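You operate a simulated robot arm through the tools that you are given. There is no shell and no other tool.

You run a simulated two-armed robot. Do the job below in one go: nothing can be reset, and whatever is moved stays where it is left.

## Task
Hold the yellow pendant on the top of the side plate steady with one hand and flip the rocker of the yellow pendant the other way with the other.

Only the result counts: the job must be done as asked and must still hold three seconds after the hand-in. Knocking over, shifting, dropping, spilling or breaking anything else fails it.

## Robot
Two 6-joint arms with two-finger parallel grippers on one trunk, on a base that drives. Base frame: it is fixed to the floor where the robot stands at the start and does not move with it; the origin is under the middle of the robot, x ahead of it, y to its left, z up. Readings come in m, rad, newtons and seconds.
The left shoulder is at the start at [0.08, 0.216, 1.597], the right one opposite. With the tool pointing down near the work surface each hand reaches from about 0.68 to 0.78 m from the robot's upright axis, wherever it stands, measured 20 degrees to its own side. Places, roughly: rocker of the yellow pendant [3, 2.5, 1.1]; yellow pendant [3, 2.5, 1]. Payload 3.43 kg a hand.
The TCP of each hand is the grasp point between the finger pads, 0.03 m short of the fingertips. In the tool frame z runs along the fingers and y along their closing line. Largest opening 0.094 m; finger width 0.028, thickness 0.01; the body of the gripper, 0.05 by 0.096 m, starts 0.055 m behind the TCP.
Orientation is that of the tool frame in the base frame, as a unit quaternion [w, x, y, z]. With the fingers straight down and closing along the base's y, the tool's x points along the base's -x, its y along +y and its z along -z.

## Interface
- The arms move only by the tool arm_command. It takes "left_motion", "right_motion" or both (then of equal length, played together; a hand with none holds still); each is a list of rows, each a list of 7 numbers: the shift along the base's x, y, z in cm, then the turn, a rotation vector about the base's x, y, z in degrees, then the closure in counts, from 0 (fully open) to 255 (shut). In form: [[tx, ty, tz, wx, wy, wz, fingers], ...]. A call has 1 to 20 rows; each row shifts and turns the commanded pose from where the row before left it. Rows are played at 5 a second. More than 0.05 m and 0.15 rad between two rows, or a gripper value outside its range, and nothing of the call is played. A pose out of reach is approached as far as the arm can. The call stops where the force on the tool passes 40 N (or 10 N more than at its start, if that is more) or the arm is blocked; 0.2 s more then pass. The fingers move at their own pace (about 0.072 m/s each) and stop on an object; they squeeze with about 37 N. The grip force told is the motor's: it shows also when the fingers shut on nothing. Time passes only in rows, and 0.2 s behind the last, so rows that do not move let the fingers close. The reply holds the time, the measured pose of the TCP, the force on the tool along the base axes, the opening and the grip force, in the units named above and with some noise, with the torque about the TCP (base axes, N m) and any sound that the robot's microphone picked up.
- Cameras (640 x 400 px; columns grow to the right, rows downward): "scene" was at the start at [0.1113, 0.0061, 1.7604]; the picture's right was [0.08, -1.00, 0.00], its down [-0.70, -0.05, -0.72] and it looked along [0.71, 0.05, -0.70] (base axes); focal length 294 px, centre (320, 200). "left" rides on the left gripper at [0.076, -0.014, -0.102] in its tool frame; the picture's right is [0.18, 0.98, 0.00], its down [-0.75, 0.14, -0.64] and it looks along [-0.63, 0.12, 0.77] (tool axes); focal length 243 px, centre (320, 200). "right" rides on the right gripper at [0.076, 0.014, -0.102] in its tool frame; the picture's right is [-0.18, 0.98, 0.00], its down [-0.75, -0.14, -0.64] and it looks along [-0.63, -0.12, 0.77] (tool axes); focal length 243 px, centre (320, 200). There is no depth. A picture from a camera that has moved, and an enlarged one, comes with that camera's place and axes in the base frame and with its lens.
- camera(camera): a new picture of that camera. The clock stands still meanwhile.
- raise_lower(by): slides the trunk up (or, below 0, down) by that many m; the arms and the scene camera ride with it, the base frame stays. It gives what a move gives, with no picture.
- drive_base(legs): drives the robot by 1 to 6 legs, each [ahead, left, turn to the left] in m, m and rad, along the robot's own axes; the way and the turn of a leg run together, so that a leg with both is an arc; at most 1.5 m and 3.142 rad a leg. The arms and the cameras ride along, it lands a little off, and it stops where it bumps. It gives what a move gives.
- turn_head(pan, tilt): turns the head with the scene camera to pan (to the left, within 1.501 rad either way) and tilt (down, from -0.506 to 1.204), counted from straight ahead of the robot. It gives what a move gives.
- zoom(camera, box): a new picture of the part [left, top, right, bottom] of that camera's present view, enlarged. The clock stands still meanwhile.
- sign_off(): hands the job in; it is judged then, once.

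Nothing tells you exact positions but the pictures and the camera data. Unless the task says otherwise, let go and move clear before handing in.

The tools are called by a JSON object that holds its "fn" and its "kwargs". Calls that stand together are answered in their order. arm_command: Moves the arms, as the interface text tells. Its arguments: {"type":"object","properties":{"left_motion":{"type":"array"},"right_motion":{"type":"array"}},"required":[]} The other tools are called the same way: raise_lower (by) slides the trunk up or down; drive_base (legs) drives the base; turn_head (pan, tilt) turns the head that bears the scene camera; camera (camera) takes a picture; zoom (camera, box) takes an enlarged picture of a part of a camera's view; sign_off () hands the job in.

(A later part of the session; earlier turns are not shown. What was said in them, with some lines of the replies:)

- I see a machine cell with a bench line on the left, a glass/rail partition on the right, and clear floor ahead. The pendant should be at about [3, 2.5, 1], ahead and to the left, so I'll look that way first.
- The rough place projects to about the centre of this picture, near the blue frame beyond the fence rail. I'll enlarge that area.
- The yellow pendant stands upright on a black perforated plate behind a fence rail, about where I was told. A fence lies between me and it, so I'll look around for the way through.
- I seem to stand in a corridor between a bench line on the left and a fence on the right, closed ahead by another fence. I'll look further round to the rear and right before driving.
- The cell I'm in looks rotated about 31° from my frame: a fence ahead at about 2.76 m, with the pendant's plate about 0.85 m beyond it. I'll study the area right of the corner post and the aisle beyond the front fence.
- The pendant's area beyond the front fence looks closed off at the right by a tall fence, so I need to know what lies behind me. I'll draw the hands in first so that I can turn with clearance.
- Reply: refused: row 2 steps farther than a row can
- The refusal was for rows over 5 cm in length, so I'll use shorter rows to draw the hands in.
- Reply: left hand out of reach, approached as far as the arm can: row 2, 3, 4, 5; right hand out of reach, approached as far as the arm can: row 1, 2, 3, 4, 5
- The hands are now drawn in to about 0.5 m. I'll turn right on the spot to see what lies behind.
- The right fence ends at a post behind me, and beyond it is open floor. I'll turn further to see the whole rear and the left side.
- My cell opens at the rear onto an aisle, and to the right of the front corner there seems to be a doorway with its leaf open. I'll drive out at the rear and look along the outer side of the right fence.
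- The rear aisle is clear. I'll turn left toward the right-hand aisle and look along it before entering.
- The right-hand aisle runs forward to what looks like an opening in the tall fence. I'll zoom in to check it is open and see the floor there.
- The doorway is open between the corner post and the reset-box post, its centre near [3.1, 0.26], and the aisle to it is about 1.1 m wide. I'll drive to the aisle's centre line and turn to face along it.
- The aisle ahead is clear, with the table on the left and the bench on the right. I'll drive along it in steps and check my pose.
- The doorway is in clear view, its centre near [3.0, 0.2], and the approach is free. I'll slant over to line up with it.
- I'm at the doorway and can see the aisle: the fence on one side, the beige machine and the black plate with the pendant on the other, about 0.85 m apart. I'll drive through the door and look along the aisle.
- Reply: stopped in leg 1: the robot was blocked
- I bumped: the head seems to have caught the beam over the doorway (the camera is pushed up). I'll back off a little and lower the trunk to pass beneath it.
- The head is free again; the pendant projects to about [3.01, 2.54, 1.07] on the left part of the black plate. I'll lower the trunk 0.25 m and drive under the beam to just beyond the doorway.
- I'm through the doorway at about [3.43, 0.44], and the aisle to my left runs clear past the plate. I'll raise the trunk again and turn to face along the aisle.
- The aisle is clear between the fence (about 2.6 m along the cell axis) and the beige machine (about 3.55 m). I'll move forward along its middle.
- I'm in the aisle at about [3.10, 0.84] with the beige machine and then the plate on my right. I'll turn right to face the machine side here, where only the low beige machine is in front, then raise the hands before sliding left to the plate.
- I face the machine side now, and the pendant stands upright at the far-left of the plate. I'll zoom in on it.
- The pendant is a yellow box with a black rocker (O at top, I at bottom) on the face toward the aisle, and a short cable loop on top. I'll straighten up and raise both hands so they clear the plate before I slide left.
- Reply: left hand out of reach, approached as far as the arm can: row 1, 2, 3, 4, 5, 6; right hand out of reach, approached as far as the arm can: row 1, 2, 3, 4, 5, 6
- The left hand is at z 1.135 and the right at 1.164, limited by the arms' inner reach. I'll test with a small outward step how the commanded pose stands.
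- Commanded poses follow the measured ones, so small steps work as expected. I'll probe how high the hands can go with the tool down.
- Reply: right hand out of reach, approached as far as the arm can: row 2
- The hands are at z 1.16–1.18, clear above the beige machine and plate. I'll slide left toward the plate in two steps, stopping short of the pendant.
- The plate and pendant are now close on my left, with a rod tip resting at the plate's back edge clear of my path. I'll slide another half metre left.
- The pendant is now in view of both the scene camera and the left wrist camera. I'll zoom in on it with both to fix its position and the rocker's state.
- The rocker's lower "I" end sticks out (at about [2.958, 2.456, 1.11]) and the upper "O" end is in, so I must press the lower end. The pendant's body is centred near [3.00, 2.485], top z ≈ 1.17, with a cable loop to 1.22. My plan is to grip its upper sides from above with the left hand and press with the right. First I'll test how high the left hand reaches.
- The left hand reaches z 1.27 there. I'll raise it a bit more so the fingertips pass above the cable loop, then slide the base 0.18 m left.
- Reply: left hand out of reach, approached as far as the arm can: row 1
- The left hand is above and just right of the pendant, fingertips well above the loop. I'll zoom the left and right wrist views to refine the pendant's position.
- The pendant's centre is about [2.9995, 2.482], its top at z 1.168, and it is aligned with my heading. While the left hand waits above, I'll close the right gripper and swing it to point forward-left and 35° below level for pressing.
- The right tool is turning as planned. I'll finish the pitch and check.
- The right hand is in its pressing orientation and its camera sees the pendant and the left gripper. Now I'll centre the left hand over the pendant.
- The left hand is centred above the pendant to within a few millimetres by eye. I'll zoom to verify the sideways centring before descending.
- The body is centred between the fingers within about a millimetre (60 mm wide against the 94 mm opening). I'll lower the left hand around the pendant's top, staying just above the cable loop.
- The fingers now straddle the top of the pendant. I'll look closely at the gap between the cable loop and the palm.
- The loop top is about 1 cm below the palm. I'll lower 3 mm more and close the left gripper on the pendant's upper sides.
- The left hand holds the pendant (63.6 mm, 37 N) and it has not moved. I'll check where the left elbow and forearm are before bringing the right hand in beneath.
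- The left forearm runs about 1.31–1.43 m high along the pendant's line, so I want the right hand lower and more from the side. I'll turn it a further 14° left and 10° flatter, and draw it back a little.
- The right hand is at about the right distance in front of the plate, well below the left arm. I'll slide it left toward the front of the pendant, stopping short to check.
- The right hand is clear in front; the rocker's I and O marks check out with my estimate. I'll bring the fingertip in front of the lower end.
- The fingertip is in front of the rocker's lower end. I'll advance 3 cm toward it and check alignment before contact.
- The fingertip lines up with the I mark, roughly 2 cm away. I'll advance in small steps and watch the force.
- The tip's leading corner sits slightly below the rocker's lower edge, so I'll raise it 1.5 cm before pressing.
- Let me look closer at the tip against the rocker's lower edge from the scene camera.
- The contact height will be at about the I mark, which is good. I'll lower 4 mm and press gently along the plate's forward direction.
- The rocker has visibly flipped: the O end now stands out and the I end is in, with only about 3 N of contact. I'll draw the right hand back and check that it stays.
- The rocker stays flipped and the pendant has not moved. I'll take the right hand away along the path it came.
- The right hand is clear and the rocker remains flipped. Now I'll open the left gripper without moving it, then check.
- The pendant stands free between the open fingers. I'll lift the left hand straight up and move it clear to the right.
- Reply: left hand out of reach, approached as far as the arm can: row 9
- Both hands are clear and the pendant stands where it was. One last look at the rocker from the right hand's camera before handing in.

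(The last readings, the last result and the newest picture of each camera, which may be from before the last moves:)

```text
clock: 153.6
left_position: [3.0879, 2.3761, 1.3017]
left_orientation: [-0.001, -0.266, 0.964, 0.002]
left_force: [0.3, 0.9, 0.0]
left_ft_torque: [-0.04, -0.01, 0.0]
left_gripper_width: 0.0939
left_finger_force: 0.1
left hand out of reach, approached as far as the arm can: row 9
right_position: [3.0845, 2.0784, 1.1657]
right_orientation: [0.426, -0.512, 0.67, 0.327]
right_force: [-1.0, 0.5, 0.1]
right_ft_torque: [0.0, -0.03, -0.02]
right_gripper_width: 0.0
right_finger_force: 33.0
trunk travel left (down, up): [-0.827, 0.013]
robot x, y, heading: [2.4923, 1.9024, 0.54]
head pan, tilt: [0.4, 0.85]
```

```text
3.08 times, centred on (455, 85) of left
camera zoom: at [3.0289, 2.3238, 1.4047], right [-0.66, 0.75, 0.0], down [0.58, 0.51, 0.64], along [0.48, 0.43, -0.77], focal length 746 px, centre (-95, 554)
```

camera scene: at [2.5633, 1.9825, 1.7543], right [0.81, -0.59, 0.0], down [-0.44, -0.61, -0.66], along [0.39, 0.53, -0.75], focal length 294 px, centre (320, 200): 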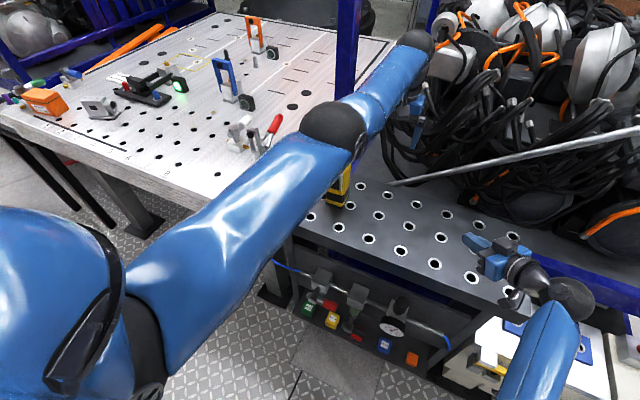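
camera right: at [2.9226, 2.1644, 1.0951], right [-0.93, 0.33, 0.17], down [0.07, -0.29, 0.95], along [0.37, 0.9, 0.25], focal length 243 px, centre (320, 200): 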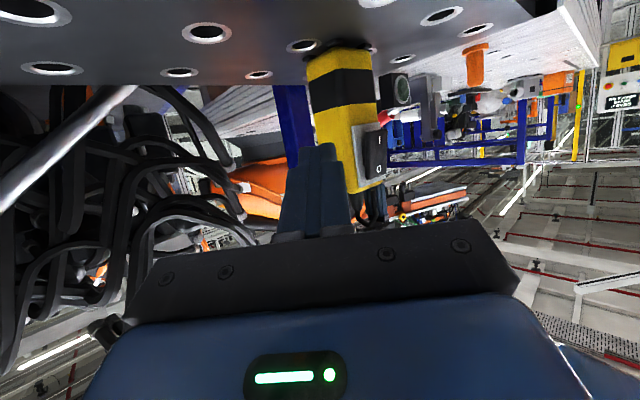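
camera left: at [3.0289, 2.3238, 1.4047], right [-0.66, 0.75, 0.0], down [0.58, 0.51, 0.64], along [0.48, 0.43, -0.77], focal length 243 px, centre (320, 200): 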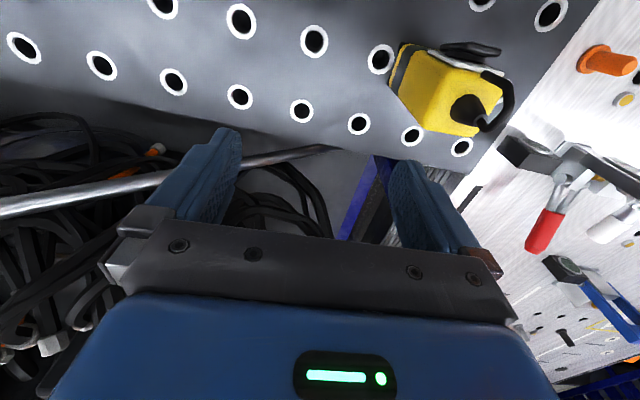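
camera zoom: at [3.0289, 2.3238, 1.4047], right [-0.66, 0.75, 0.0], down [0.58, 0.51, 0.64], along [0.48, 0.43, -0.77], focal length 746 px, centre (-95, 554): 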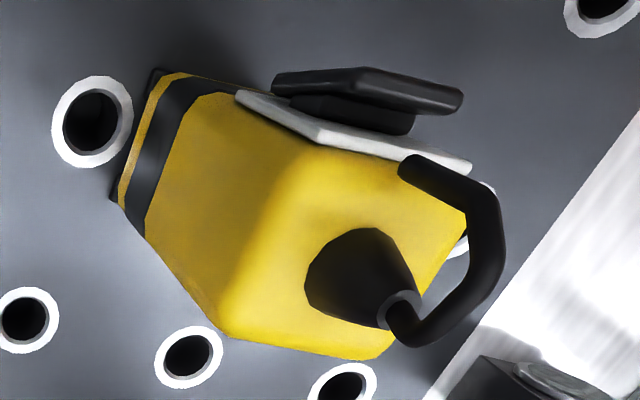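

The rocker is flipped: the I end is pressed in and the O end stands out. The pendant is upright in its place, both hands are clear and nothing else has moved, so I'm handing the job in.

{"fn": "sign_off", "kwargs": {}}

```text
The job is handed in.
```

The rocker on the yellow pendant is flipped and the job is handed in. Its lower "I" end is now pressed in and the upper "O" end stands out.

- **Hold:** the left hand gripped the pendant's upper sides while the right fingertip pressed the rocker, with only about 3 N of contact. The pendant did not visibly move.
- **After release:** I let go and moved both hands clear. The pendant stayed upright where it was and the rocker stayed flipped in the last pictures.
- **One bump on the way:** the robot's head caught the beam over the fence doorway. I backed off, lowered the trunk and went under it. I saw nothing else touched or shifted.
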